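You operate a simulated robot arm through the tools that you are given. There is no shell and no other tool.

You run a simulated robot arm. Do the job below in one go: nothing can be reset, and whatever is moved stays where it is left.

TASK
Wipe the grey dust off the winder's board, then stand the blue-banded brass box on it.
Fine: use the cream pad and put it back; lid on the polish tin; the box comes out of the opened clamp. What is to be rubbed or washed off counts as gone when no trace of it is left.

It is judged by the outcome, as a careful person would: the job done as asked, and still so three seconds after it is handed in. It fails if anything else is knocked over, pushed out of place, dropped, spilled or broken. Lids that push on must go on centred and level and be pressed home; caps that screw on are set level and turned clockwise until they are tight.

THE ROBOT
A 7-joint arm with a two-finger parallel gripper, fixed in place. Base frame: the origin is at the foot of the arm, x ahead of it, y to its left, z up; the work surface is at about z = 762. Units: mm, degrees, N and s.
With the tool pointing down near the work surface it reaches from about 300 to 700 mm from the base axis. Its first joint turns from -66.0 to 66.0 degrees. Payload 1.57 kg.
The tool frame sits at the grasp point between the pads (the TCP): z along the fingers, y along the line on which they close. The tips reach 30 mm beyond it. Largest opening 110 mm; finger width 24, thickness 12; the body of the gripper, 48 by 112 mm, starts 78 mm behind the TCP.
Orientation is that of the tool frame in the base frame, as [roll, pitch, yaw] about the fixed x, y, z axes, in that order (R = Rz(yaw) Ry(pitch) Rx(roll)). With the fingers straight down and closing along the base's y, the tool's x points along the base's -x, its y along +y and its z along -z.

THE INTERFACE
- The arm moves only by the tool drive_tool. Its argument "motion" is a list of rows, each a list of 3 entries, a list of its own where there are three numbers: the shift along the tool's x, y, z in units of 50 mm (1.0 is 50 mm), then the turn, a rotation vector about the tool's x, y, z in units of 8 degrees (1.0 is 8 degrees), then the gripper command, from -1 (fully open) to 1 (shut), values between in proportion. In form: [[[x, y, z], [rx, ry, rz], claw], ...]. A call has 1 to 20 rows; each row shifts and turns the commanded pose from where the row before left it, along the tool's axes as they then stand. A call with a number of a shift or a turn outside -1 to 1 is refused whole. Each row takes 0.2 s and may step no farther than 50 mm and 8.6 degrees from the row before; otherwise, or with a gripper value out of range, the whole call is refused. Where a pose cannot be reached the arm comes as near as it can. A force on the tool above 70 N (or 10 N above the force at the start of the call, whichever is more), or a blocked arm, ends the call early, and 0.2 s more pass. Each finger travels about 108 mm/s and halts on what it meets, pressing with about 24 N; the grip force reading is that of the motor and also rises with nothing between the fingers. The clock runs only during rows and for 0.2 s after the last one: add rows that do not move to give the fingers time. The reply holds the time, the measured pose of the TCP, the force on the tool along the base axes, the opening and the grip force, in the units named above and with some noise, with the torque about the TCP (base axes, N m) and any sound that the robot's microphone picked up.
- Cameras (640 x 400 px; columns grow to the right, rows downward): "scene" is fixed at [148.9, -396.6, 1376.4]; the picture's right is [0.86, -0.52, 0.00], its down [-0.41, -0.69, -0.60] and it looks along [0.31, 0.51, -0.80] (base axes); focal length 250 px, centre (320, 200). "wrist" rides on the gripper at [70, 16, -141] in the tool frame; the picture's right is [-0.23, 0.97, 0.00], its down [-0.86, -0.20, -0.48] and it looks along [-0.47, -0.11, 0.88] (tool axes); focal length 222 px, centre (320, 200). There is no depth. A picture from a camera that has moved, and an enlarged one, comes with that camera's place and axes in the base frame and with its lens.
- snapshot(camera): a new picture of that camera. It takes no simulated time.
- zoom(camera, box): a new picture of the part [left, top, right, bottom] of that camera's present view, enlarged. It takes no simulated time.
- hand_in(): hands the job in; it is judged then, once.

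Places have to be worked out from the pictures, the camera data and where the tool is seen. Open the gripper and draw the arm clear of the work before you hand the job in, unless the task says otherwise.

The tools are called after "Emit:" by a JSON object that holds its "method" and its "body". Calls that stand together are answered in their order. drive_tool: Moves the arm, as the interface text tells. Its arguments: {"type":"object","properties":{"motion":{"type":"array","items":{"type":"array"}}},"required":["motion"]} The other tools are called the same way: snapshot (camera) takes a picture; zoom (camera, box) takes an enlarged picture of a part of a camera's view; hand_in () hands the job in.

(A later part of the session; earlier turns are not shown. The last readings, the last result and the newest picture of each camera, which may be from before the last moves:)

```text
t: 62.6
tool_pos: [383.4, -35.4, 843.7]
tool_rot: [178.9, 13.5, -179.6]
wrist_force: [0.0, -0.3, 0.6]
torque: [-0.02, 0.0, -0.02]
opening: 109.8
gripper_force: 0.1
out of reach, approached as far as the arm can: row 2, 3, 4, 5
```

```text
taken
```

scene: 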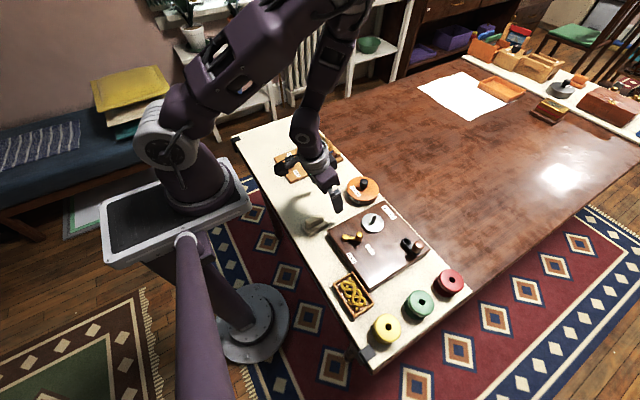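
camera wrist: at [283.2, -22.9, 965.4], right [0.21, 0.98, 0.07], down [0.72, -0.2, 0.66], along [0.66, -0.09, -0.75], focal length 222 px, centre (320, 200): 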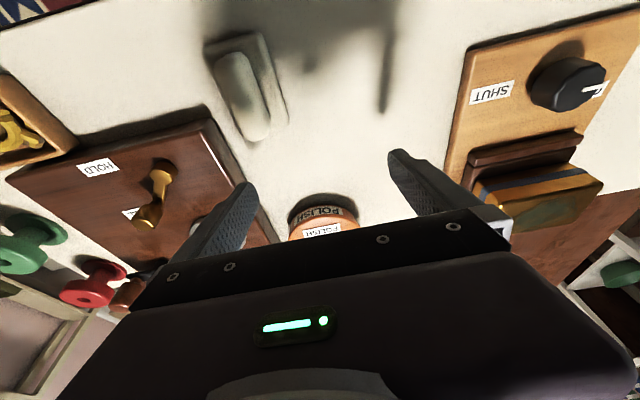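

The tilt is limited to 13.5° here, but the tin's side is visible between the fingers. I zoom in.

Emit:
{"method": "zoom", "body": {"camera": "wrist", "box": [270, 175, 380, 245]}}

```text
5.71 times, centred on (325, 210) of wrist
camera zoom: at [283.2, -22.9, 965.4], right [0.21, 0.98, 0.07], down [0.72, -0.2, 0.66], along [0.66, -0.09, -0.75], focal length 1269 px, centre (291, 143)
```

zoom: 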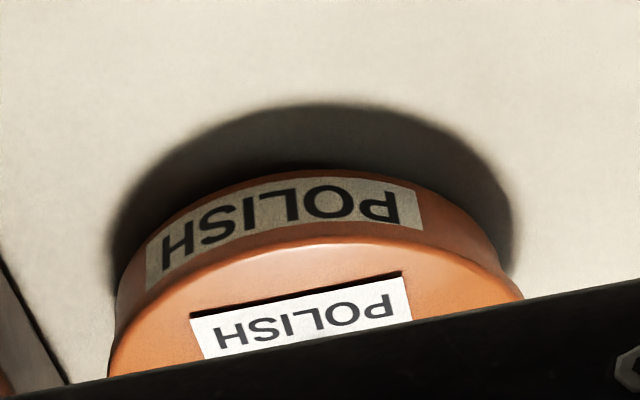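

Both views suggest the lid is now 3–5 mm off toward -x, so it isn't seated. I'll take it off again and measure lid and tin each from directly overhead. First I level the tool and rise clear.

Emit:
{"method": "drive_tool", "body": {"motion": [[[0, 0, -0.5], [0, 0, 0], -1], [[0, 0, -0.5], [0, 0, 0], -1], [[0, 0, 0], [0, 0.85, 0], -1], [[0, 0, 0], [0, 0.84, 0], -1], [[0, 0, 0], [0, 0, 0], -1]]}}

```text
t: 63.8
tool_pos: [372.1, -36.4, 892.8]
tool_rot: [178.8, 0.0, -179.3]
wrist_force: [0.4, -0.2, -0.1]
torque: [0.0, 0.02, 0.0]
opening: 110.1
gripper_force: 0.1
```

Level again apart from ~1° of roll and yaw, which I correct while moving back over the knob.

Emit:
{"method": "drive_tool", "body": {"motion": [[[0, 0, 0], [0.15, 0, 0.0875], 0.09], [[-0.67, -0.07, 0], [0, 0, 0], 0.09], [[-0.67, -0.07, 0], [0, 0, 0], 0.09], [[-0.67, -0.07, 0], [0, 0, 0], 0.09], [[-0.67, -0.07, 0], [0, 0, 0], 0.09], [[0, 0, 0], [0, 0, 0], 0.09]]}}

Emit:
{"method": "zoom", "body": {"camera": "wrist", "box": [220, 80, 420, 205]}}

```text
t: 65.2
tool_pos: [505.7, -50.5, 891.5]
tool_rot: [-179.9, 0.0, 179.9]
wrist_force: [-1.1, -0.4, 0.6]
torque: [0.0, 0.04, 0.01]
opening: 49.8
gripper_force: 0.1
```

```text
3.20 times, centred on (320, 142) of wrist
camera zoom: at [436.7, -34.2, 1034.5], right [0.23, 0.97, 0.0], down [0.85, -0.2, 0.48], along [0.47, -0.11, -0.88], focal length 711 px, centre (320, 384)
```

zoom: 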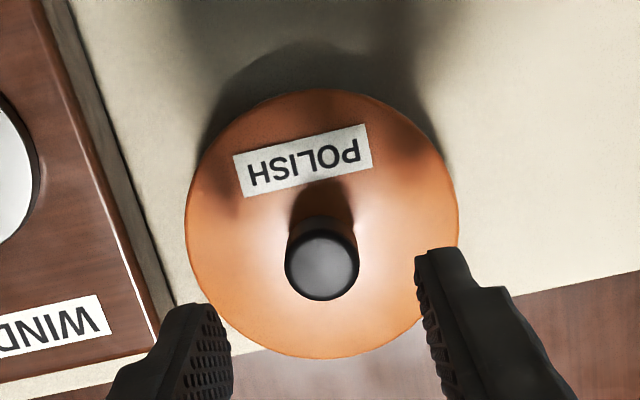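

By this view the knob is near (509,-51), so the error may well be mostly in y. I grip the lid and take it back to its old spot on the board, so I can measure the open tin properly.

Emit:
{"method": "drive_tool", "body": {"motion": [[[-0.06, 0, 0.5], [0, 0, 0], 0.09], [[0, 0, 0.4], [0, 0, 0], 0.09], [[0, 0, 0.29], [0, 0, 0], 0.09], [[0, 0, 0], [0, 0, 0], 0.5], [[0, 0, 0], [0, 0, 0], 1], [[0, 0, 0], [0, 0, 0], 1], [[0, 0, 0], [0, 0, 0], 1], [[0, 0, -0.4], [0, 0, 0], 1], [[0, 0, -0.4], [0, 0, 0], 1], [[0, 0, 0], [0, 0, 0], 1]]}}

Emit:
{"method": "zoom", "body": {"camera": "scene", "box": [330, 150, 394, 198]}}

Emit:
{"method": "zoom", "body": {"camera": "wrist", "box": [220, 100, 420, 225]}}

```text
t: 67.4
tool_pos: [508.1, -52.0, 872.2]
tool_rot: [-180.0, 0.0, 180.0]
wrist_force: [0.4, -0.8, -0.1]
torque: [0.02, 0.01, 0.01]
opening: 22.9
gripper_force: 23.9
```

```text
8.33 times, centred on (362, 174) of scene
camera zoom: at [148.9, -396.6, 1376.4], right [0.86, -0.52, 0.0], down [-0.41, -0.69, -0.6], along [0.31, 0.51, -0.8], focal length 2087 px, centre (-30, 417)
```

zoom: 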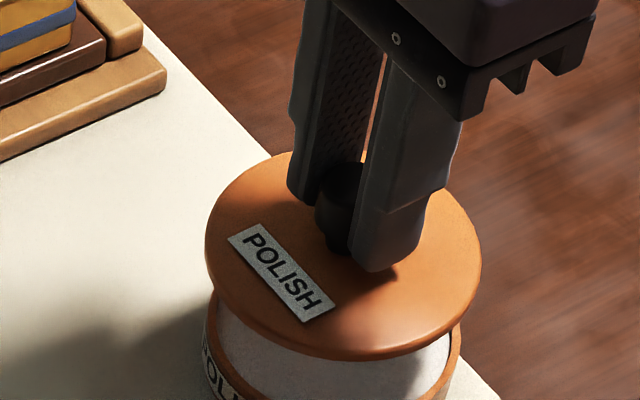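

```text
3.20 times, centred on (320, 162) of wrist
camera zoom: at [439.3, -35.3, 1014.8], right [0.23, 0.97, 0.0], down [0.85, -0.2, 0.48], along [0.47, -0.11, -0.88], focal length 711 px, centre (320, 320)
```

zoom: 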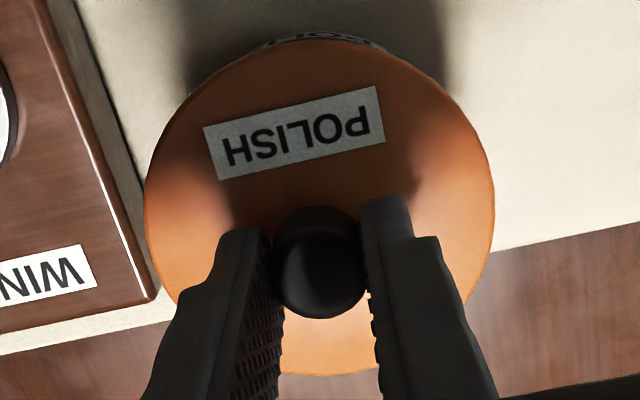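

I carry it back to its former spot and lower it until it touches.

Emit:
{"method": "drive_tool", "body": {"motion": [[[0, 0.6, 0], [0, 0, 0], 1], [[0, 0.7, 0], [0, 0, 0], 1], [[0, 0.7, 0], [0, 0, 0], 1], [[0, 0.04, 0.4], [0, 0, 0], 1], [[0, 0, 0.5], [0, 0, 0], 1], [[0, 0, 0.3], [0, 0, 0], 1], [[0, 0, 0.06], [0, 0, 0], 1], [[0, 0, 0], [0, 0, 0], 1]]}}

```text
t: 69.2
tool_pos: [509.4, 51.0, 809.2]
tool_rot: [-180.0, -0.1, 180.0]
wrist_force: [-0.8, 0.0, -0.5]
torque: [0.0, -0.01, 0.0]
opening: 22.3
gripper_force: 23.9
```

Emit:
{"method": "drive_tool", "body": {"motion": [[[0, 0, 0.02], [0, 0, 0], 1], [[0, 0, 0.01], [0, 0, 0], 1], [[0, 0, 0], [0, 0, 0], 1]]}}

```text
t: 70.0
tool_pos: [509.6, 50.5, 808.1]
tool_rot: [-179.9, 0.1, -179.9]
wrist_force: [-1.9, -2.7, 18.5]
torque: [-0.04, 0.2, -0.05]
opening: 22.7
gripper_force: 24.2
```

It touches the board. I open, rise, and place the camera directly above the lid, then directly above the tin, at the same height.

Emit:
{"method": "drive_tool", "body": {"motion": [[[0, 0, 0], [0, 0, 0], 0.09], [[0, 0, 0], [0, 0, 0], 0.09], [[0, 0, -0.6], [0, 0, 0], 0.09], [[0, 0, -0.6], [0, 0, 0], 0.09], [[-0.7, -0.16, -0.44], [0, 0, 0], 0.09], [[-0.7, -0.16, 0], [0, 0, 0], 0.09], [[0, 0, 0], [0, 0, 0], 0.09], [[0, 0, 0], [0, 0, 0], 0.09]]}}

Emit:
{"method": "zoom", "body": {"camera": "wrist", "box": [260, 20, 380, 140]}}

Emit:
{"method": "drive_tool", "body": {"motion": [[[0, -0.68, 0], [0, 0, 0], 0.09], [[0, -0.7, 0], [0, 0, 0], 0.09], [[0, -0.68, 0], [0, 0, 0], 0.09], [[0, 0, 0], [0, 0, 0], 0.09], [[0, 0, 0], [0, 0, 0], 0.09]]}}

Emit:
{"method": "zoom", "body": {"camera": "wrist", "box": [260, 20, 380, 140]}}

```text
t: 71.8
tool_pos: [578.6, 34.1, 890.3]
tool_rot: [179.9, 0.0, -180.0]
wrist_force: [-0.4, 0.0, 0.4]
torque: [0.01, -0.01, 0.01]
opening: 50.0
gripper_force: 0.1
```

```text
3.33 times, centred on (320, 80) of wrist
camera zoom: at [509.8, 50.3, 1032.5], right [0.23, 0.97, 0.0], down [0.85, -0.2, 0.48], along [0.47, -0.11, -0.88], focal length 740 px, centre (320, 600)
```

zoom: 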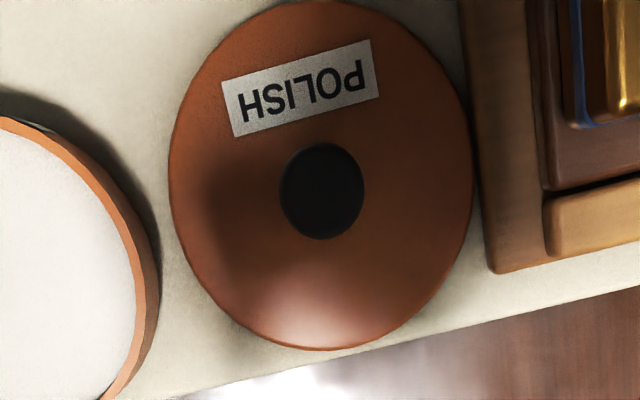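

```text
t: 73.0
tool_pos: [579.5, -70.7, 890.6]
tool_rot: [180.0, 0.0, 180.0]
wrist_force: [0.0, -0.2, 0.9]
torque: [0.01, 0.03, 0.0]
opening: 49.9
gripper_force: 0.0
```

```text
3.33 times, centred on (320, 80) of wrist
camera zoom: at [509.5, -53.2, 1032.2], right [0.23, 0.97, 0.0], down [0.85, -0.2, 0.48], along [0.47, -0.11, -0.88], focal length 740 px, centre (320, 600)
```

zoom: 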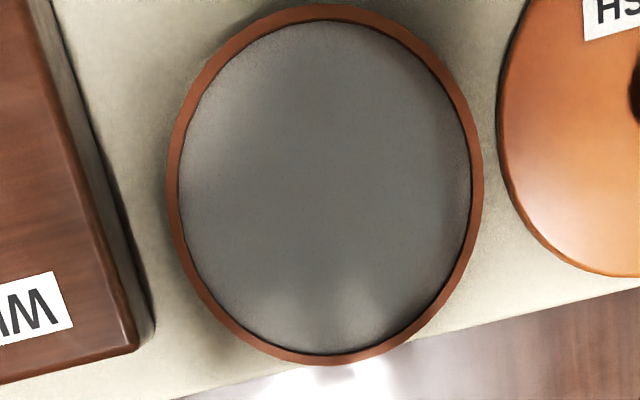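

This gives both outlines at nearly the same picture place. Rough result: tin − lid ≈ (+2.4, -102.5). I zoom at the tin's edges now and the lid's afterwards for a precise figure.

Emit:
{"method": "zoom", "body": {"camera": "wrist", "box": [280, 5, 360, 55]}}

Emit:
{"method": "zoom", "body": {"camera": "wrist", "box": [280, 95, 360, 145]}}

Emit:
{"method": "zoom", "body": {"camera": "wrist", "box": [240, 50, 320, 100]}}

Emit:
{"method": "zoom", "body": {"camera": "wrist", "box": [320, 50, 400, 100]}}

Emit:
{"method": "drive_tool", "body": {"motion": [[[0, 0.68, 0], [0, 0, 0], 0.09], [[0, 0.7, 0], [0, 0, 0], 0.09], [[0, 0.68, 0], [0, 0, 0], 0.09], [[0, 0, 0], [0, 0, 0], 0.09], [[0, 0, 0], [0, 0, 0], 0.09]]}}

Emit:
{"method": "zoom", "body": {"camera": "wrist", "box": [280, 5, 360, 55]}}

Emit:
{"method": "zoom", "body": {"camera": "wrist", "box": [280, 95, 360, 145]}}

Emit:
{"method": "zoom", "body": {"camera": "wrist", "box": [240, 50, 320, 100]}}

Emit:
{"method": "zoom", "body": {"camera": "wrist", "box": [320, 50, 400, 100]}}

```text
8.00 times, centred on (320, 30) of wrist
camera zoom: at [509.5, -53.2, 1032.2], right [0.23, 0.97, 0.0], down [0.85, -0.2, 0.48], along [0.47, -0.11, -0.88], focal length 1777 px, centre (320, 1560)
```

zoom: 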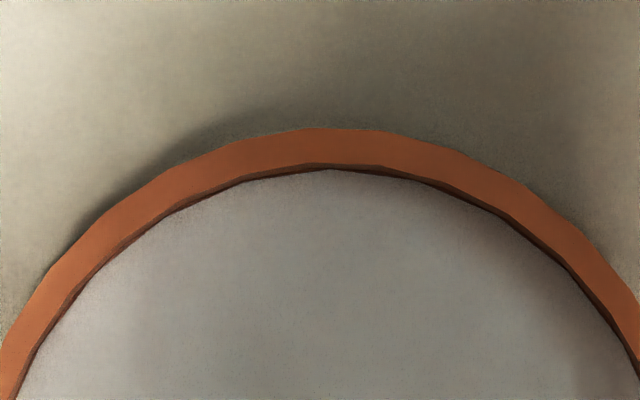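

```text
8.00 times, centred on (320, 120) of wrist
camera zoom: at [509.5, -53.2, 1032.2], right [0.23, 0.97, 0.0], down [0.85, -0.2, 0.48], along [0.47, -0.11, -0.88], focal length 1777 px, centre (320, 840)
```

zoom: 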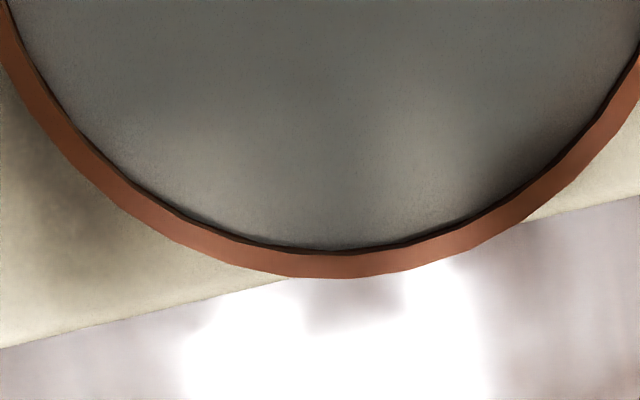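

```text
8.00 times, centred on (280, 75) of wrist
camera zoom: at [509.5, -53.2, 1032.2], right [0.23, 0.97, 0.0], down [0.85, -0.2, 0.48], along [0.47, -0.11, -0.88], focal length 1777 px, centre (640, 1200)
```

zoom: 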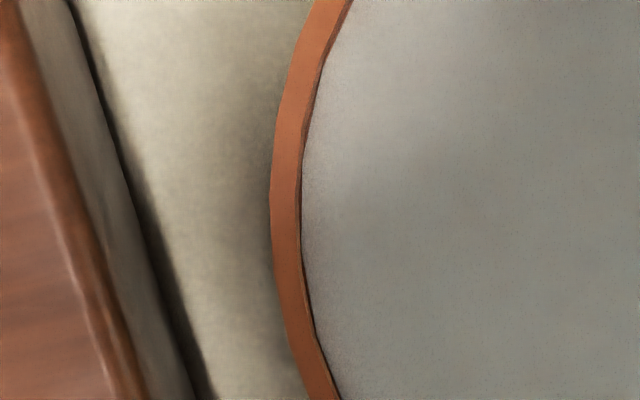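

```text
8.00 times, centred on (360, 75) of wrist
camera zoom: at [509.5, -53.2, 1032.2], right [0.23, 0.97, 0.0], down [0.85, -0.2, 0.48], along [0.47, -0.11, -0.88], focal length 1777 px, centre (0, 1200)
```

zoom: 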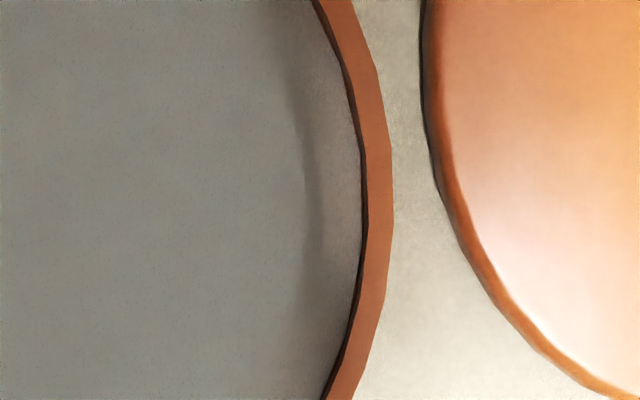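

```text
t: 74.2
tool_pos: [579.4, 35.1, 890.4]
tool_rot: [-180.0, 0.0, 180.0]
wrist_force: [0.8, 0.2, -0.2]
torque: [0.0, -0.01, 0.01]
opening: 49.9
gripper_force: 0.0
```

```text
8.00 times, centred on (320, 30) of wrist
camera zoom: at [509.7, 51.5, 1031.8], right [0.23, 0.97, 0.0], down [0.85, -0.2, 0.48], along [0.47, -0.11, -0.88], focal length 1777 px, centre (320, 1560)
```

zoom: 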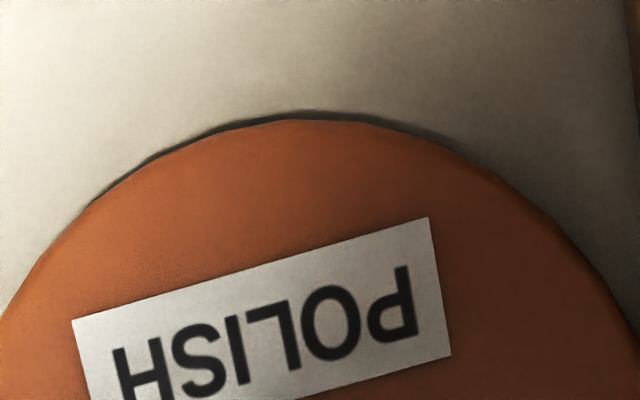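

```text
8.00 times, centred on (320, 120) of wrist
camera zoom: at [509.7, 51.5, 1031.8], right [0.23, 0.97, 0.0], down [0.85, -0.2, 0.48], along [0.47, -0.11, -0.88], focal length 1777 px, centre (320, 840)
```

zoom: 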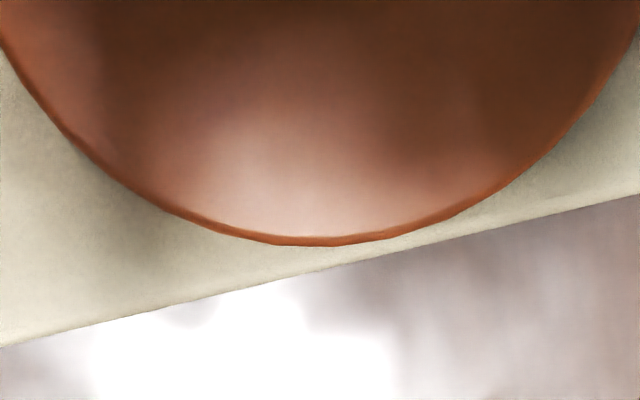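

```text
8.00 times, centred on (280, 75) of wrist
camera zoom: at [509.7, 51.5, 1031.8], right [0.23, 0.97, 0.0], down [0.85, -0.2, 0.48], along [0.47, -0.11, -0.88], focal length 1777 px, centre (640, 1200)
```

zoom: 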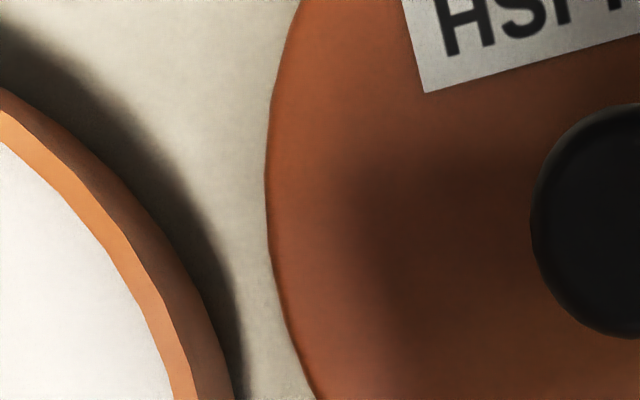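

```text
8.00 times, centred on (360, 75) of wrist
camera zoom: at [509.7, 51.5, 1031.8], right [0.23, 0.97, 0.0], down [0.85, -0.2, 0.48], along [0.47, -0.11, -0.88], focal length 1777 px, centre (0, 1200)
```

zoom: 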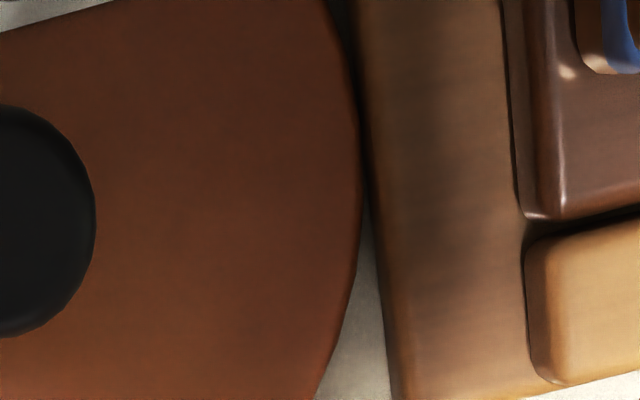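

Precise result: lid centre is at camera+(-0.2,+0.4), tin centre at camera+(+2.8,+2.3), so the lid must go by (+2.9, -101.6) to be centred. I return to the exact release pose and re-grip the knob.

Emit:
{"method": "drive_tool", "body": {"motion": [[[0.7, 0.16, 0], [0, 0, 0], 0.09], [[0.7, 0.16, 0.44], [0, 0, 0], 0.09], [[0, 0, 0.6], [0, 0, 0], 0.09], [[0, 0, 0.4], [0, 0, 0], 0.09], [[0, 0, 0.18], [0, 0, 0], 0.09], [[0, 0, 0], [0, 0, 0], 0.5], [[0, 0, 0], [0, 0, 0], 1], [[0, 0, 0], [0, 0, 0], 1], [[0, 0, 0], [0, 0, 0], 1]]}}

Emit:
{"method": "zoom", "body": {"camera": "wrist", "box": [220, 100, 420, 225]}}

```text
t: 76.2
tool_pos: [509.7, 50.7, 809.0]
tool_rot: [180.0, 0.0, -180.0]
wrist_force: [-0.9, -0.2, -0.4]
torque: [0.0, -0.03, 0.01]
opening: 22.7
gripper_force: 24.5
```

```text
3.20 times, centred on (320, 162) of wrist
camera zoom: at [439.5, 67.5, 951.6], right [0.23, 0.97, 0.0], down [0.85, -0.2, 0.48], along [0.47, -0.11, -0.88], focal length 711 px, centre (320, 320)
```

zoom: 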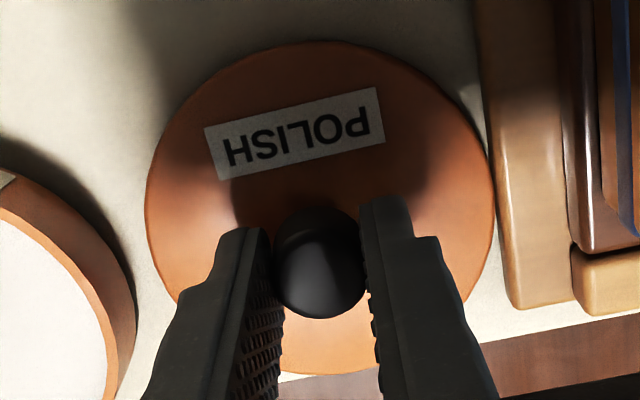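

I lift, carry by (+2.9,-101.6), and stop a few millimetres above the rim to check.

Emit:
{"method": "drive_tool", "body": {"motion": [[[0, 0, -0.4], [0, 0, 0], 1], [[0, 0, -0.5], [0, 0, 0], 1], [[-0.058, -0.5, 0], [0, 0, 0], 1], [[0, -0.5, 0], [0, 0, 0], 1], [[0, -0.5, 0], [0, 0, 0], 1], [[0, -0.532, 0], [0, 0, 0], 1], [[0, 0, 0.2], [0, 0, 0], 1], [[0, 0, 0.16], [0, 0, 0], 1], [[0, 0, 0], [0, 0, 0], 1]]}}

Emit:
{"method": "zoom", "body": {"camera": "scene", "box": [340, 170, 388, 206]}}

```text
t: 78.2
tool_pos: [511.8, -50.9, 835.9]
tool_rot: [180.0, 0.0, 179.9]
wrist_force: [-1.0, 0.2, -0.1]
torque: [0.01, 0.0, 0.02]
opening: 22.5
gripper_force: 23.6
```

```text
11.11 times, centred on (364, 188) of scene
camera zoom: at [148.9, -396.6, 1376.4], right [0.86, -0.52, 0.0], down [-0.41, -0.69, -0.6], along [0.31, 0.51, -0.8], focal length 2782 px, centre (-169, 333)
```

zoom: 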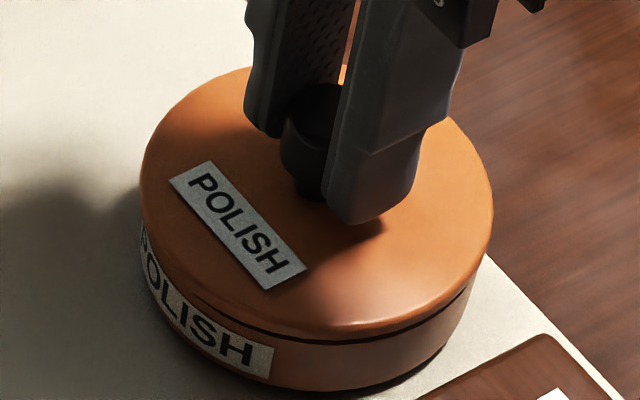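

Close, but the dark seam is more visible on the right than I'd expect. I zoom in on the left and right sides.

Emit:
{"method": "zoom", "body": {"camera": "scene", "box": [348, 180, 364, 204]}}

Emit:
{"method": "zoom", "body": {"camera": "scene", "box": [364, 180, 380, 204]}}

```text
16.00 times, centred on (356, 192) of scene
camera zoom: at [148.9, -396.6, 1376.4], right [0.86, -0.52, 0.0], down [-0.41, -0.69, -0.6], along [0.31, 0.51, -0.8], focal length 4007 px, centre (-256, 328)
```

zoom: 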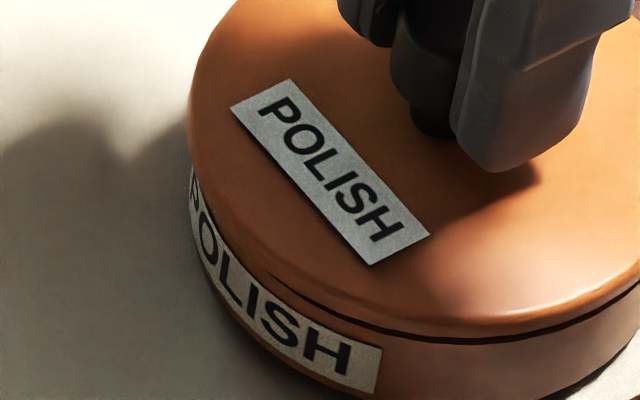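

```text
16.00 times, centred on (372, 192) of scene
camera zoom: at [148.9, -396.6, 1376.4], right [0.86, -0.52, 0.0], down [-0.41, -0.69, -0.6], along [0.31, 0.51, -0.8], focal length 4007 px, centre (-512, 328)
```

zoom: 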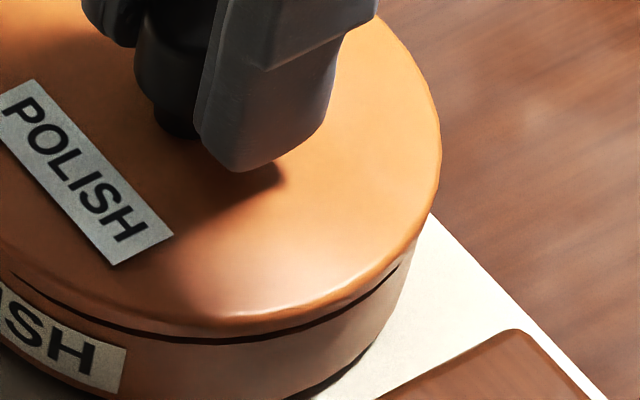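

Analysing where the seam disappears on each side, the lid is only ~1.2 mm off toward -x and ~0.5 mm toward -y. I apply that correction and lower to contact.

Emit:
{"method": "drive_tool", "body": {"motion": [[[-0.022, 0.008, 0], [0, 0, 0], 1], [[0, 0, 0.03], [0, 0, 0], 1], [[0, 0, 0.02], [0, 0, 0], 1], [[0, 0, 0], [0, 0, 0], 1]]}}

Emit:
{"method": "zoom", "body": {"camera": "scene", "box": [340, 170, 388, 206]}}

```text
t: 79.2
tool_pos: [512.6, -50.2, 833.0]
tool_rot: [180.0, 0.0, 180.0]
wrist_force: [0.4, -0.2, 0.1]
torque: [0.0, 0.02, 0.02]
opening: 22.8
gripper_force: 24.0
```

```text
11.11 times, centred on (364, 188) of scene
camera zoom: at [148.9, -396.6, 1376.4], right [0.86, -0.52, 0.0], down [-0.41, -0.69, -0.6], along [0.31, 0.51, -0.8], focal length 2782 px, centre (-169, 333)
```

zoom: 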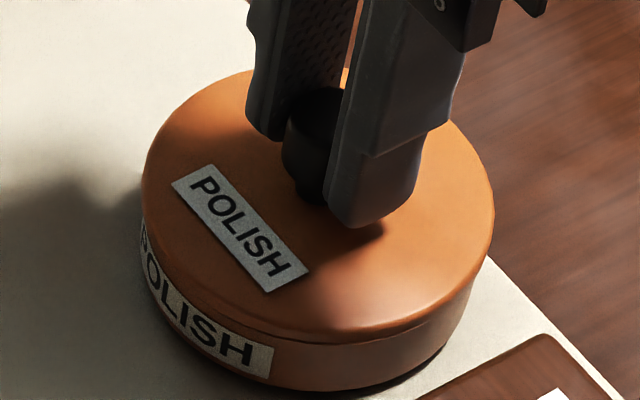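

No contact yet at 0.1 N. I go on down in half-millimetre steps.

Emit:
{"method": "drive_tool", "body": {"motion": [[[0, 0, 0.016], [0, 0, 0], 1], [[0, 0, 0], [0, 0, 0], 1]]}}

Emit:
{"method": "drive_tool", "body": {"motion": [[[0, 0, 0.016], [0, 0, 0], 1], [[0, 0, 0], [0, 0, 0], 1]]}}

Emit:
{"method": "drive_tool", "body": {"motion": [[[0, 0, 0.016], [0, 0, 0], 1], [[0, 0, 0], [0, 0, 0], 1]]}}

Emit:
{"method": "zoom", "body": {"camera": "scene", "box": [340, 170, 388, 206]}}

```text
t: 79.8
tool_pos: [513.3, -49.7, 834.0]
tool_rot: [-180.0, 0.1, 180.0]
wrist_force: [-2.3, 0.9, 11.6]
torque: [0.04, 0.12, 0.03]
opening: 22.7
gripper_force: 23.7
```

```text
t: 80.4
tool_pos: [513.7, -50.2, 831.2]
tool_rot: [-180.0, 0.1, 180.0]
wrist_force: [-1.7, 2.1, 19.9]
torque: [0.05, 0.01, 0.0]
opening: 22.5
gripper_force: 23.6
```

```text
t: 81.0
tool_pos: [512.4, -50.3, 831.8]
tool_rot: [-179.9, 0.1, -180.0]
wrist_force: [1.9, 0.8, 18.6]
torque: [0.04, -0.09, -0.03]
opening: 22.7
gripper_force: 24.2
```

```text
11.11 times, centred on (364, 188) of scene
camera zoom: at [148.6, -396.5, 1376.5], right [0.86, -0.52, 0.0], down [-0.41, -0.69, -0.6], along [0.31, 0.51, -0.8], focal length 2782 px, centre (-169, 333)
```

zoom: 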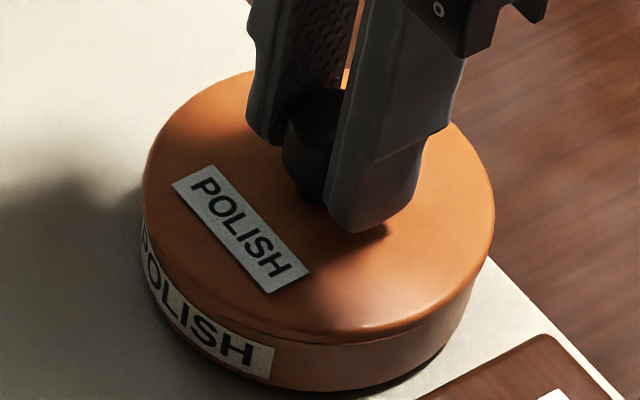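

Contact at z≈832, lid flush and centred; the grip slips at 19 N again. I open without any lift, go up, and close the fingers to press from above.

Emit:
{"method": "drive_tool", "body": {"motion": [[[0, 0, -0.006], [0, 0, 0], 0.5], [[0, 0, 0], [0, 0, 0], 0.09], [[0, 0, 0], [0, 0, 0], 0.09], [[0, 0, -0.6], [0, 0, 0], 0.09], [[0, 0, -0.4], [0, 0, 0], 0.09], [[0, 0, 0], [0, 0, 0], 1], [[0, 0, 0], [0, 0, 0], 1], [[0, 0, 0], [0, 0, 0], 1], [[0, 0, 0], [0, 0, 0], 1]]}}

Emit:
{"method": "zoom", "body": {"camera": "scene", "box": [340, 170, 388, 206]}}

Emit:
{"method": "zoom", "body": {"camera": "wrist", "box": [220, 80, 420, 205]}}

```text
t: 83.0
tool_pos: [512.7, -51.1, 881.8]
tool_rot: [-180.0, -0.1, -180.0]
wrist_force: [0.5, 0.7, 0.3]
torque: [0.02, -0.04, 0.0]
opening: 0.2
gripper_force: 21.4
```

```text
11.11 times, centred on (364, 188) of scene
camera zoom: at [148.9, -396.6, 1376.4], right [0.86, -0.52, 0.0], down [-0.41, -0.69, -0.6], along [0.31, 0.51, -0.8], focal length 2782 px, centre (-169, 333)
```

zoom: 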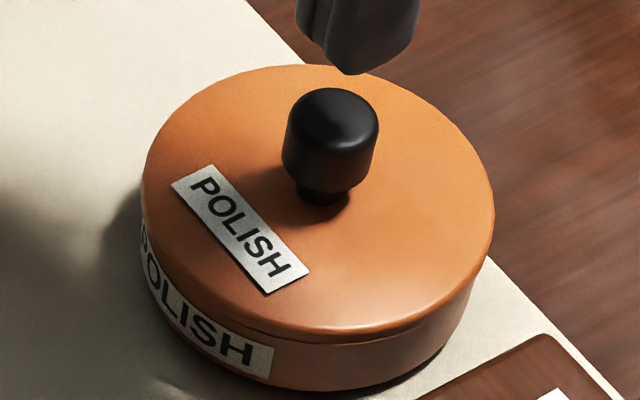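

```text
3.20 times, centred on (320, 142) of wrist
camera zoom: at [443.4, -33.6, 1023.5], right [0.23, 0.97, 0.0], down [0.85, -0.2, 0.48], along [0.47, -0.11, -0.88], focal length 711 px, centre (320, 384)
```

zoom: 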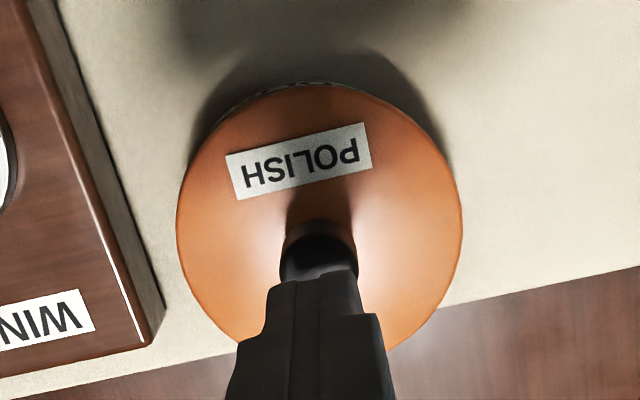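

The lid stayed put on release. Now I press straight down on the knob with closed fingers: approach first, then small steps watching the force.

Emit:
{"method": "drive_tool", "body": {"motion": [[[0, 0, 0.3], [0, 0, 0], 1], [[0, 0, 0.14], [0, 0, 0], 1], [[0, 0, 0.04], [0, 0, 0], 1], [[0, 0, 0.04], [0, 0, 0], 1], [[0, 0, 0], [0, 0, 0], 1]]}}

Emit:
{"method": "zoom", "body": {"camera": "scene", "box": [340, 170, 388, 206]}}

```text
t: 84.2
tool_pos: [513.2, -50.3, 855.8]
tool_rot: [-179.9, 0.0, 180.0]
wrist_force: [-0.4, -0.6, 0.3]
torque: [-0.01, 0.0, 0.03]
opening: 0.2
gripper_force: 21.5
```

```text
11.11 times, centred on (364, 188) of scene
camera zoom: at [148.9, -396.6, 1376.4], right [0.86, -0.52, 0.0], down [-0.41, -0.69, -0.6], along [0.31, 0.51, -0.8], focal length 2782 px, centre (-169, 333)
```

zoom: 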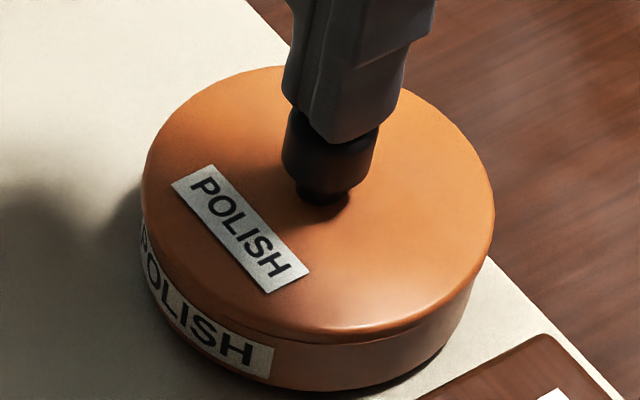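

The fingertips are just above the knob and centred. I press in 0.5 mm rows.

Emit:
{"method": "drive_tool", "body": {"motion": [[[0, 0, 0.02], [0, 0, 0], 1], [[0, 0, 0.02], [0, 0, 0], 1], [[0, 0, 0.01], [0, 0, 0], 1], [[0, 0, 0], [0, 0, 0], 1]]}}

Emit:
{"method": "drive_tool", "body": {"motion": [[[0, 0, 0.01], [0, 0, 0], 1], [[0, 0, 0.01], [0, 0, 0], 1], [[0, 0, 0], [0, 0, 0], 1]]}}

```text
t: 85.2
tool_pos: [511.6, -50.1, 853.3]
tool_rot: [180.0, 0.0, -180.0]
wrist_force: [-3.4, 1.6, 17.2]
torque: [0.01, 0.11, -0.01]
opening: 0.0
gripper_force: 20.8
```

```text
t: 86.0
tool_pos: [512.8, -50.5, 854.4]
tool_rot: [-180.0, 0.2, 180.0]
wrist_force: [-7.8, 3.9, 54.7]
torque: [0.09, 0.31, 0.02]
opening: 0.0
gripper_force: 21.4
```

Emit:
{"method": "zoom", "body": {"camera": "scene", "box": [340, 170, 388, 206]}}

Emit:
{"method": "drive_tool", "body": {"motion": [[[0, 0, 0.005], [0, 0, 0], 1], [[0, 0, 0], [0, 0, 0], 1]]}}

```text
11.11 times, centred on (364, 188) of scene
camera zoom: at [147.8, -396.4, 1376.6], right [0.86, -0.52, 0.0], down [-0.41, -0.69, -0.6], along [0.31, 0.51, -0.8], focal length 2782 px, centre (-169, 333)
```

zoom: 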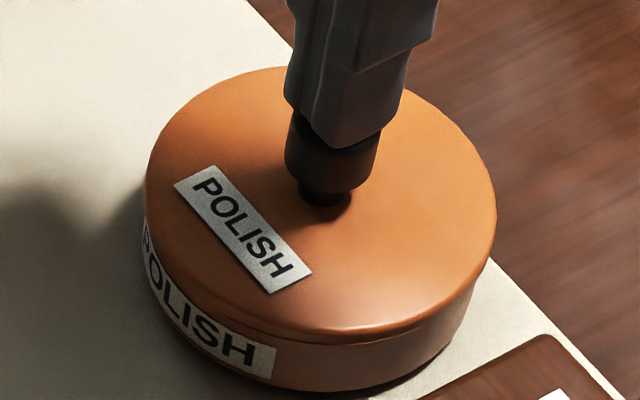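

```text
t: 86.6
tool_pos: [512.1, -49.5, 853.1]
tool_rot: [-179.9, 0.3, 180.0]
wrist_force: [-5.3, 1.4, 62.6]
torque: [0.02, 0.32, 0.03]
opening: 0.1
gripper_force: 20.9
```

At 62 N nothing gives: the contact is stiff. I zoom closely on the seam under this load to see if the lid is home.

Emit:
{"method": "zoom", "body": {"camera": "scene", "box": [350, 190, 378, 206]}}

```text
16.00 times, centred on (364, 198) of scene
camera zoom: at [147.8, -396.4, 1376.6], right [0.86, -0.52, 0.0], down [-0.41, -0.69, -0.6], along [0.31, 0.51, -0.8], focal length 4007 px, centre (-384, 232)
```

zoom: 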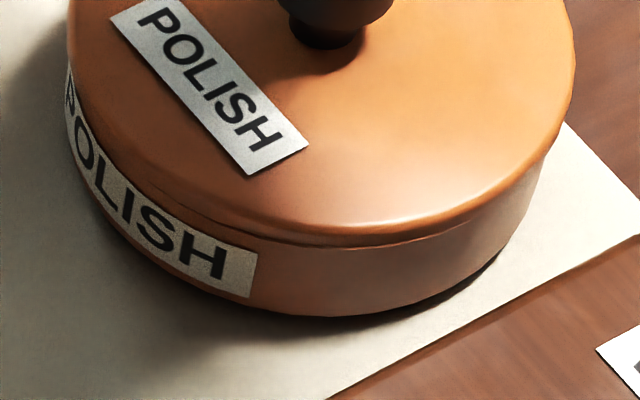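

The seam is thin and even all round, the lid level; with 62 N applied it is pressed home. I rise and verify centring from the same overhead camera position I used for the open tin.

Emit:
{"method": "drive_tool", "body": {"motion": [[[0, 0, -0.1], [0, 0, 0], 1], [[0, 0, -0.4], [0, 0, 0], 1], [[-0.65, -0.2, -0.25], [0, 0, 0], 1], [[-0.66, -0.2, 0], [0, 0, 0], 1], [[0, 0, 0], [0, 0, 0], 1], [[0, 0, 0], [0, 0, 0], 1]]}}

Emit:
{"method": "zoom", "body": {"camera": "wrist", "box": [280, 5, 360, 55]}}

Emit:
{"method": "zoom", "body": {"camera": "wrist", "box": [280, 95, 360, 145]}}

Emit:
{"method": "zoom", "body": {"camera": "wrist", "box": [240, 50, 320, 100]}}

Emit:
{"method": "zoom", "body": {"camera": "wrist", "box": [320, 50, 400, 100]}}

Emit:
{"method": "zoom", "body": {"camera": "scene", "box": [340, 170, 388, 206]}}

```text
t: 88.0
tool_pos: [577.5, -70.4, 889.6]
tool_rot: [180.0, 0.0, 180.0]
wrist_force: [0.2, 0.2, -0.3]
torque: [0.0, -0.03, 0.02]
opening: 0.0
gripper_force: 21.4
```

```text
8.00 times, centred on (320, 30) of wrist
camera zoom: at [508.7, -53.7, 1030.6], right [0.23, 0.97, 0.0], down [0.85, -0.2, 0.48], along [0.47, -0.11, -0.88], focal length 1777 px, centre (320, 1560)
```

zoom: 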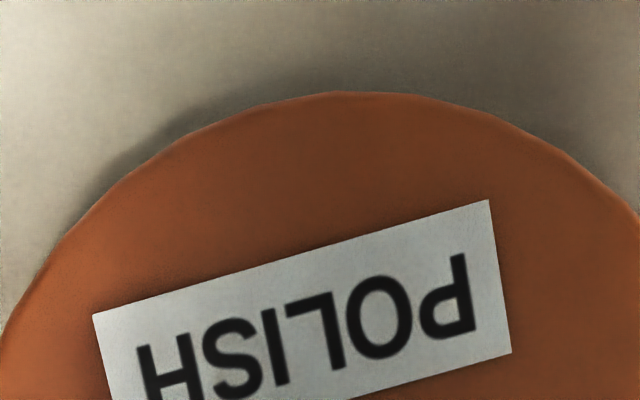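

```text
8.00 times, centred on (320, 120) of wrist
camera zoom: at [508.7, -53.7, 1030.6], right [0.23, 0.97, 0.0], down [0.85, -0.2, 0.48], along [0.47, -0.11, -0.88], focal length 1777 px, centre (320, 840)
```

zoom: 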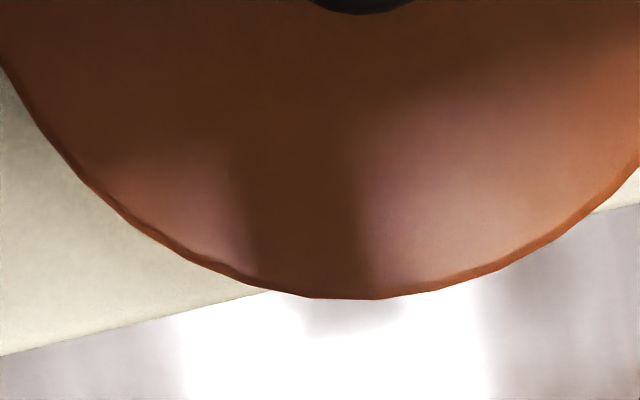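

```text
8.00 times, centred on (280, 75) of wrist
camera zoom: at [508.7, -53.7, 1030.6], right [0.23, 0.97, 0.0], down [0.85, -0.2, 0.48], along [0.47, -0.11, -0.88], focal length 1777 px, centre (640, 1200)
```

zoom: 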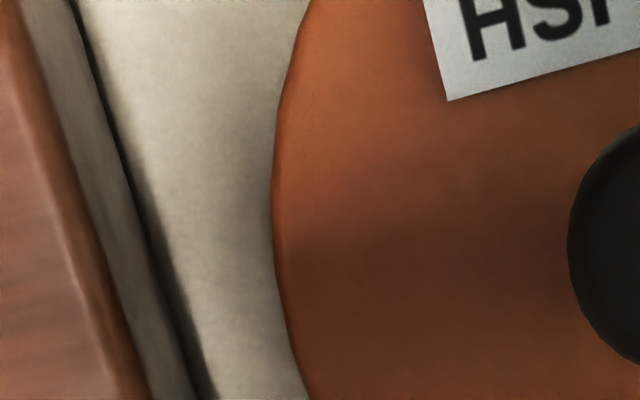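

```text
8.00 times, centred on (360, 75) of wrist
camera zoom: at [508.7, -53.7, 1030.6], right [0.23, 0.97, 0.0], down [0.85, -0.2, 0.48], along [0.47, -0.11, -0.88], focal length 1777 px, centre (0, 1200)
```

zoom: 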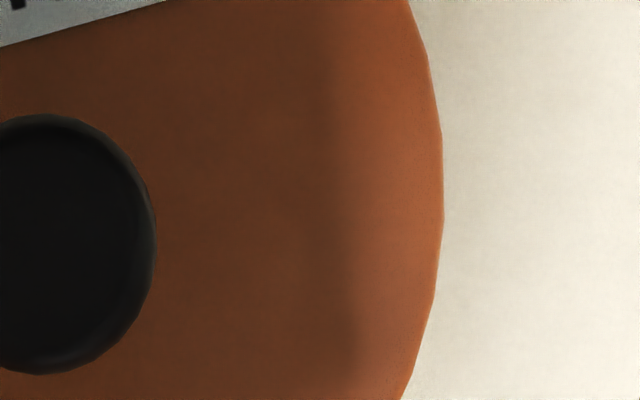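

```text
11.11 times, centred on (364, 188) of scene
camera zoom: at [148.9, -396.6, 1376.4], right [0.86, -0.52, 0.0], down [-0.41, -0.69, -0.6], along [0.31, 0.51, -0.8], focal length 2782 px, centre (-169, 333)
```

zoom: 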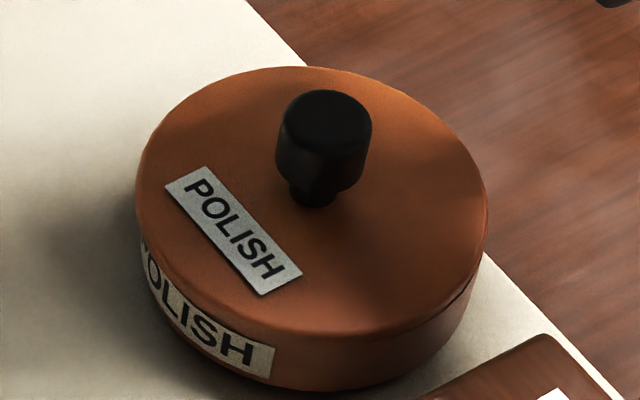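

The lid sits level but drifted about 2 mm as I lifted away, so it isn't held by the tin yet. I zoom in on the joint on both sides to understand how it fits.

Emit:
{"method": "zoom", "body": {"camera": "scene", "box": [370, 184, 386, 196]}}

Emit:
{"method": "zoom", "body": {"camera": "scene", "box": [348, 186, 364, 198]}}

Emit:
{"method": "zoom", "body": {"camera": "scene", "box": [360, 192, 376, 204]}}

```text
16.00 times, centred on (378, 190) of scene
camera zoom: at [148.9, -396.6, 1376.4], right [0.86, -0.52, 0.0], down [-0.41, -0.69, -0.6], along [0.31, 0.51, -0.8], focal length 4007 px, centre (-608, 360)
```

zoom: 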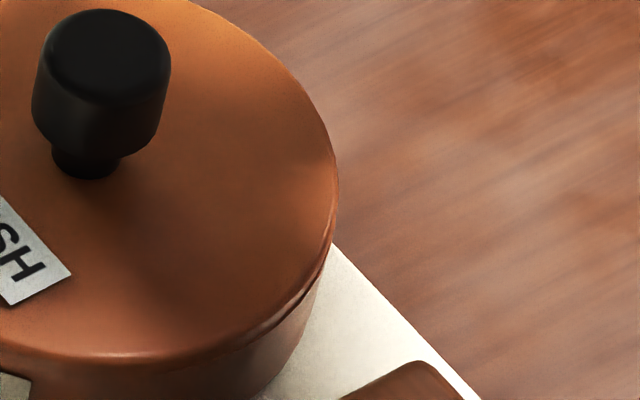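

```text
16.00 times, centred on (356, 192) of scene
camera zoom: at [148.9, -396.6, 1376.4], right [0.86, -0.52, 0.0], down [-0.41, -0.69, -0.6], along [0.31, 0.51, -0.8], focal length 4007 px, centre (-256, 328)
```

zoom: 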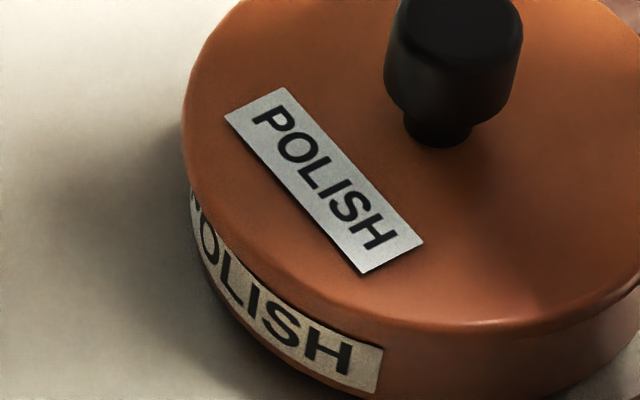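

```text
16.00 times, centred on (368, 198) of scene
camera zoom: at [148.9, -396.6, 1376.4], right [0.86, -0.52, 0.0], down [-0.41, -0.69, -0.6], along [0.31, 0.51, -0.8], focal length 4007 px, centre (-448, 232)
```

zoom: 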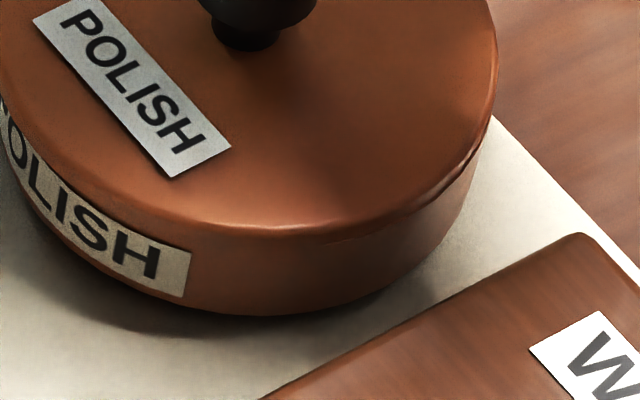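

The front seam vanished, so the lid may in fact have sunk as I pressed. I check its height by gently touching the knob again with closed fingers (contact was at z≈853.5 before).

Emit:
{"method": "drive_tool", "body": {"motion": [[[0.66, 0.2, 0], [0, 0, 0], 1], [[0.65, 0.2, 0], [0, 0, 0], 1], [[0, 0, 0.5], [0, 0, 0], 1], [[0, 0, 0.16], [0, 0, 0], 1], [[0, 0, 0], [0, 0, 0], 1]]}}

Emit:
{"method": "drive_tool", "body": {"motion": [[[0, 0, 0.04], [0, 0, 0], 1], [[0, 0, 0.02], [0, 0, 0], 1], [[0, 0, 0], [0, 0, 0], 1]]}}

Emit:
{"method": "zoom", "body": {"camera": "scene", "box": [340, 170, 388, 206]}}

```text
t: 89.2
tool_pos: [512.1, -51.5, 855.2]
tool_rot: [179.9, 0.0, -179.9]
wrist_force: [0.1, 0.5, 0.6]
torque: [-0.01, 0.01, 0.01]
opening: 0.0
gripper_force: 20.9
```

```text
t: 90.0
tool_pos: [512.3, -49.9, 853.4]
tool_rot: [-179.8, 0.1, 180.0]
wrist_force: [-5.4, -0.5, 23.3]
torque: [-0.03, 0.19, -0.05]
opening: 0.2
gripper_force: 21.7
```

```text
11.11 times, centred on (364, 188) of scene
camera zoom: at [148.4, -396.5, 1376.5], right [0.86, -0.52, 0.0], down [-0.41, -0.69, -0.6], along [0.31, 0.51, -0.8], focal length 2782 px, centre (-169, 333)
```

zoom: 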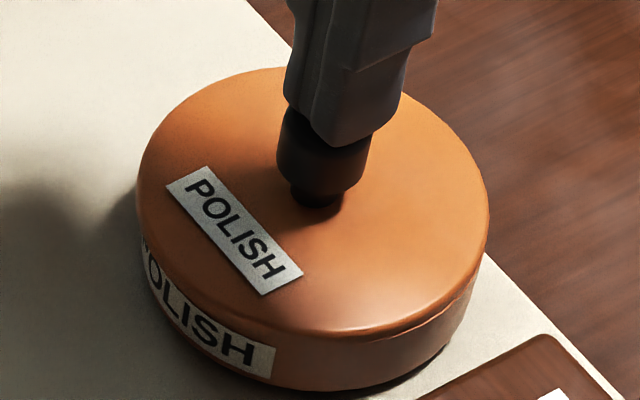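

The knob's height is unchanged (contact ≈854), so it hasn't sunk. A better way to press: straddle the knob with the fingertips resting on the lid plate itself and close on the knob, so I control sideways position and push at the same time. I rise, open, and come down around the knob.

Emit:
{"method": "drive_tool", "body": {"motion": [[[0, 0, -0.1], [0, 0, 0], 1], [[0, 0, -0.5], [0, 0, 0], 1], [[0, 0, 0], [0, 0, 0], 0.2], [[0, 0, 0], [0, 0, 0], 0.2], [[0, 0, 0], [0, 0, 0], 0.2], [[0, 0, 0.5], [0, 0, 0], 0.2], [[0, 0, 0.5], [0, 0, 0], 0.2], [[0, 0, 0.1], [0, 0, 0], 0.2], [[0, 0, 0], [0, 0, 0], 0.2]]}}

Emit:
{"method": "zoom", "body": {"camera": "scene", "box": [340, 165, 388, 201]}}

Emit:
{"method": "zoom", "body": {"camera": "wrist", "box": [220, 100, 420, 225]}}

```text
t: 92.0
tool_pos: [513.1, -51.3, 827.9]
tool_rot: [-180.0, 0.1, -180.0]
wrist_force: [0.0, -0.1, 0.1]
torque: [0.01, -0.03, -0.02]
opening: 44.3
gripper_force: 0.1
```

```text
11.11 times, centred on (364, 183) of scene
camera zoom: at [148.9, -396.6, 1376.4], right [0.86, -0.52, 0.0], down [-0.41, -0.69, -0.6], along [0.31, 0.51, -0.8], focal length 2782 px, centre (-169, 389)
```

zoom: 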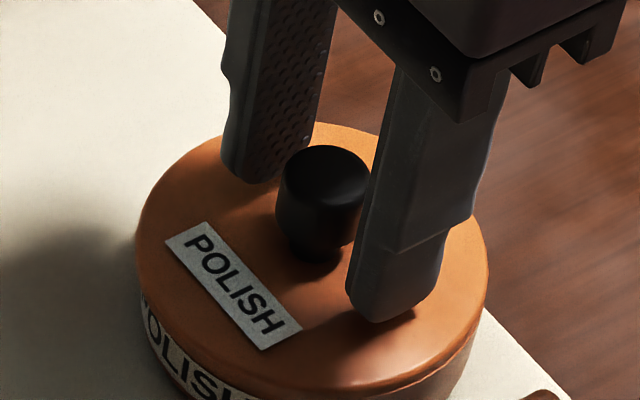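

```text
3.20 times, centred on (320, 162) of wrist
camera zoom: at [443.7, -33.9, 970.5], right [0.23, 0.97, 0.0], down [0.85, -0.2, 0.48], along [0.47, -0.11, -0.88], focal length 711 px, centre (320, 320)
```

zoom: 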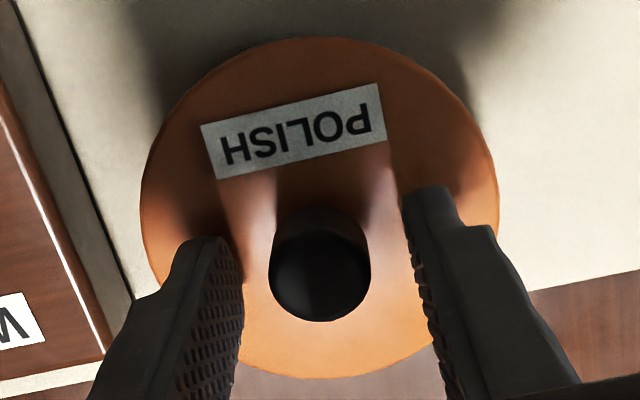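

The fingers straddle the knob cleanly. I lower until the tips touch the plate.

Emit:
{"method": "drive_tool", "body": {"motion": [[[0, 0, 0.05], [0, 0, 0], 0.2], [[0, 0, 0], [0, 0, 0], 0.2]]}}

Emit:
{"method": "drive_tool", "body": {"motion": [[[0, 0, 0.03], [0, 0, 0], 0.2], [[0, 0, 0], [0, 0, 0], 0.2]]}}

Emit:
{"method": "drive_tool", "body": {"motion": [[[0, 0, 0.02], [0, 0, 0], 0.2], [[0, 0, 0], [0, 0, 0], 0.2]]}}

```text
t: 92.6
tool_pos: [512.4, -50.4, 825.3]
tool_rot: [179.9, 0.0, 180.0]
wrist_force: [-0.1, -0.5, -0.2]
torque: [0.02, -0.03, -0.01]
opening: 44.1
gripper_force: 0.1
```

```text
t: 93.2
tool_pos: [513.3, -51.7, 826.3]
tool_rot: [-180.0, 0.0, 179.9]
wrist_force: [1.1, 0.7, -0.3]
torque: [0.03, -0.01, -0.01]
opening: 44.2
gripper_force: 0.0
```

```text
t: 93.8
tool_pos: [513.6, -50.7, 823.8]
tool_rot: [179.9, 0.1, 180.0]
wrist_force: [-3.3, 1.0, 12.3]
torque: [0.04, 0.1, 0.03]
opening: 44.3
gripper_force: 0.0
```

The tips touch at z≈823.8 (plate top ≈794). I close on the knob for lateral control, still lightly pressing.

Emit:
{"method": "drive_tool", "body": {"motion": [[[0, 0, -0.01], [0, 0, 0], 0.5], [[0, 0, 0], [0, 0, 0], 1], [[0, 0, 0], [0, 0, 0], 1], [[0, 0, 0], [0, 0, 0], 1]]}}

Emit:
{"method": "zoom", "body": {"camera": "scene", "box": [340, 170, 388, 206]}}

```text
t: 94.8
tool_pos: [513.4, -50.0, 824.3]
tool_rot: [179.9, 0.2, 180.0]
wrist_force: [0.6, -1.1, 5.5]
torque: [0.01, -0.1, -0.01]
opening: 22.6
gripper_force: 24.0
```

```text
11.11 times, centred on (364, 188) of scene
camera zoom: at [148.8, -396.6, 1376.4], right [0.86, -0.52, 0.0], down [-0.41, -0.69, -0.6], along [0.31, 0.51, -0.8], focal length 2782 px, centre (-169, 333)
```

zoom: 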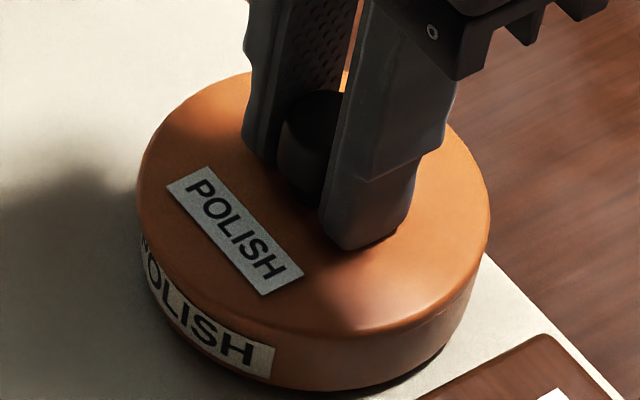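

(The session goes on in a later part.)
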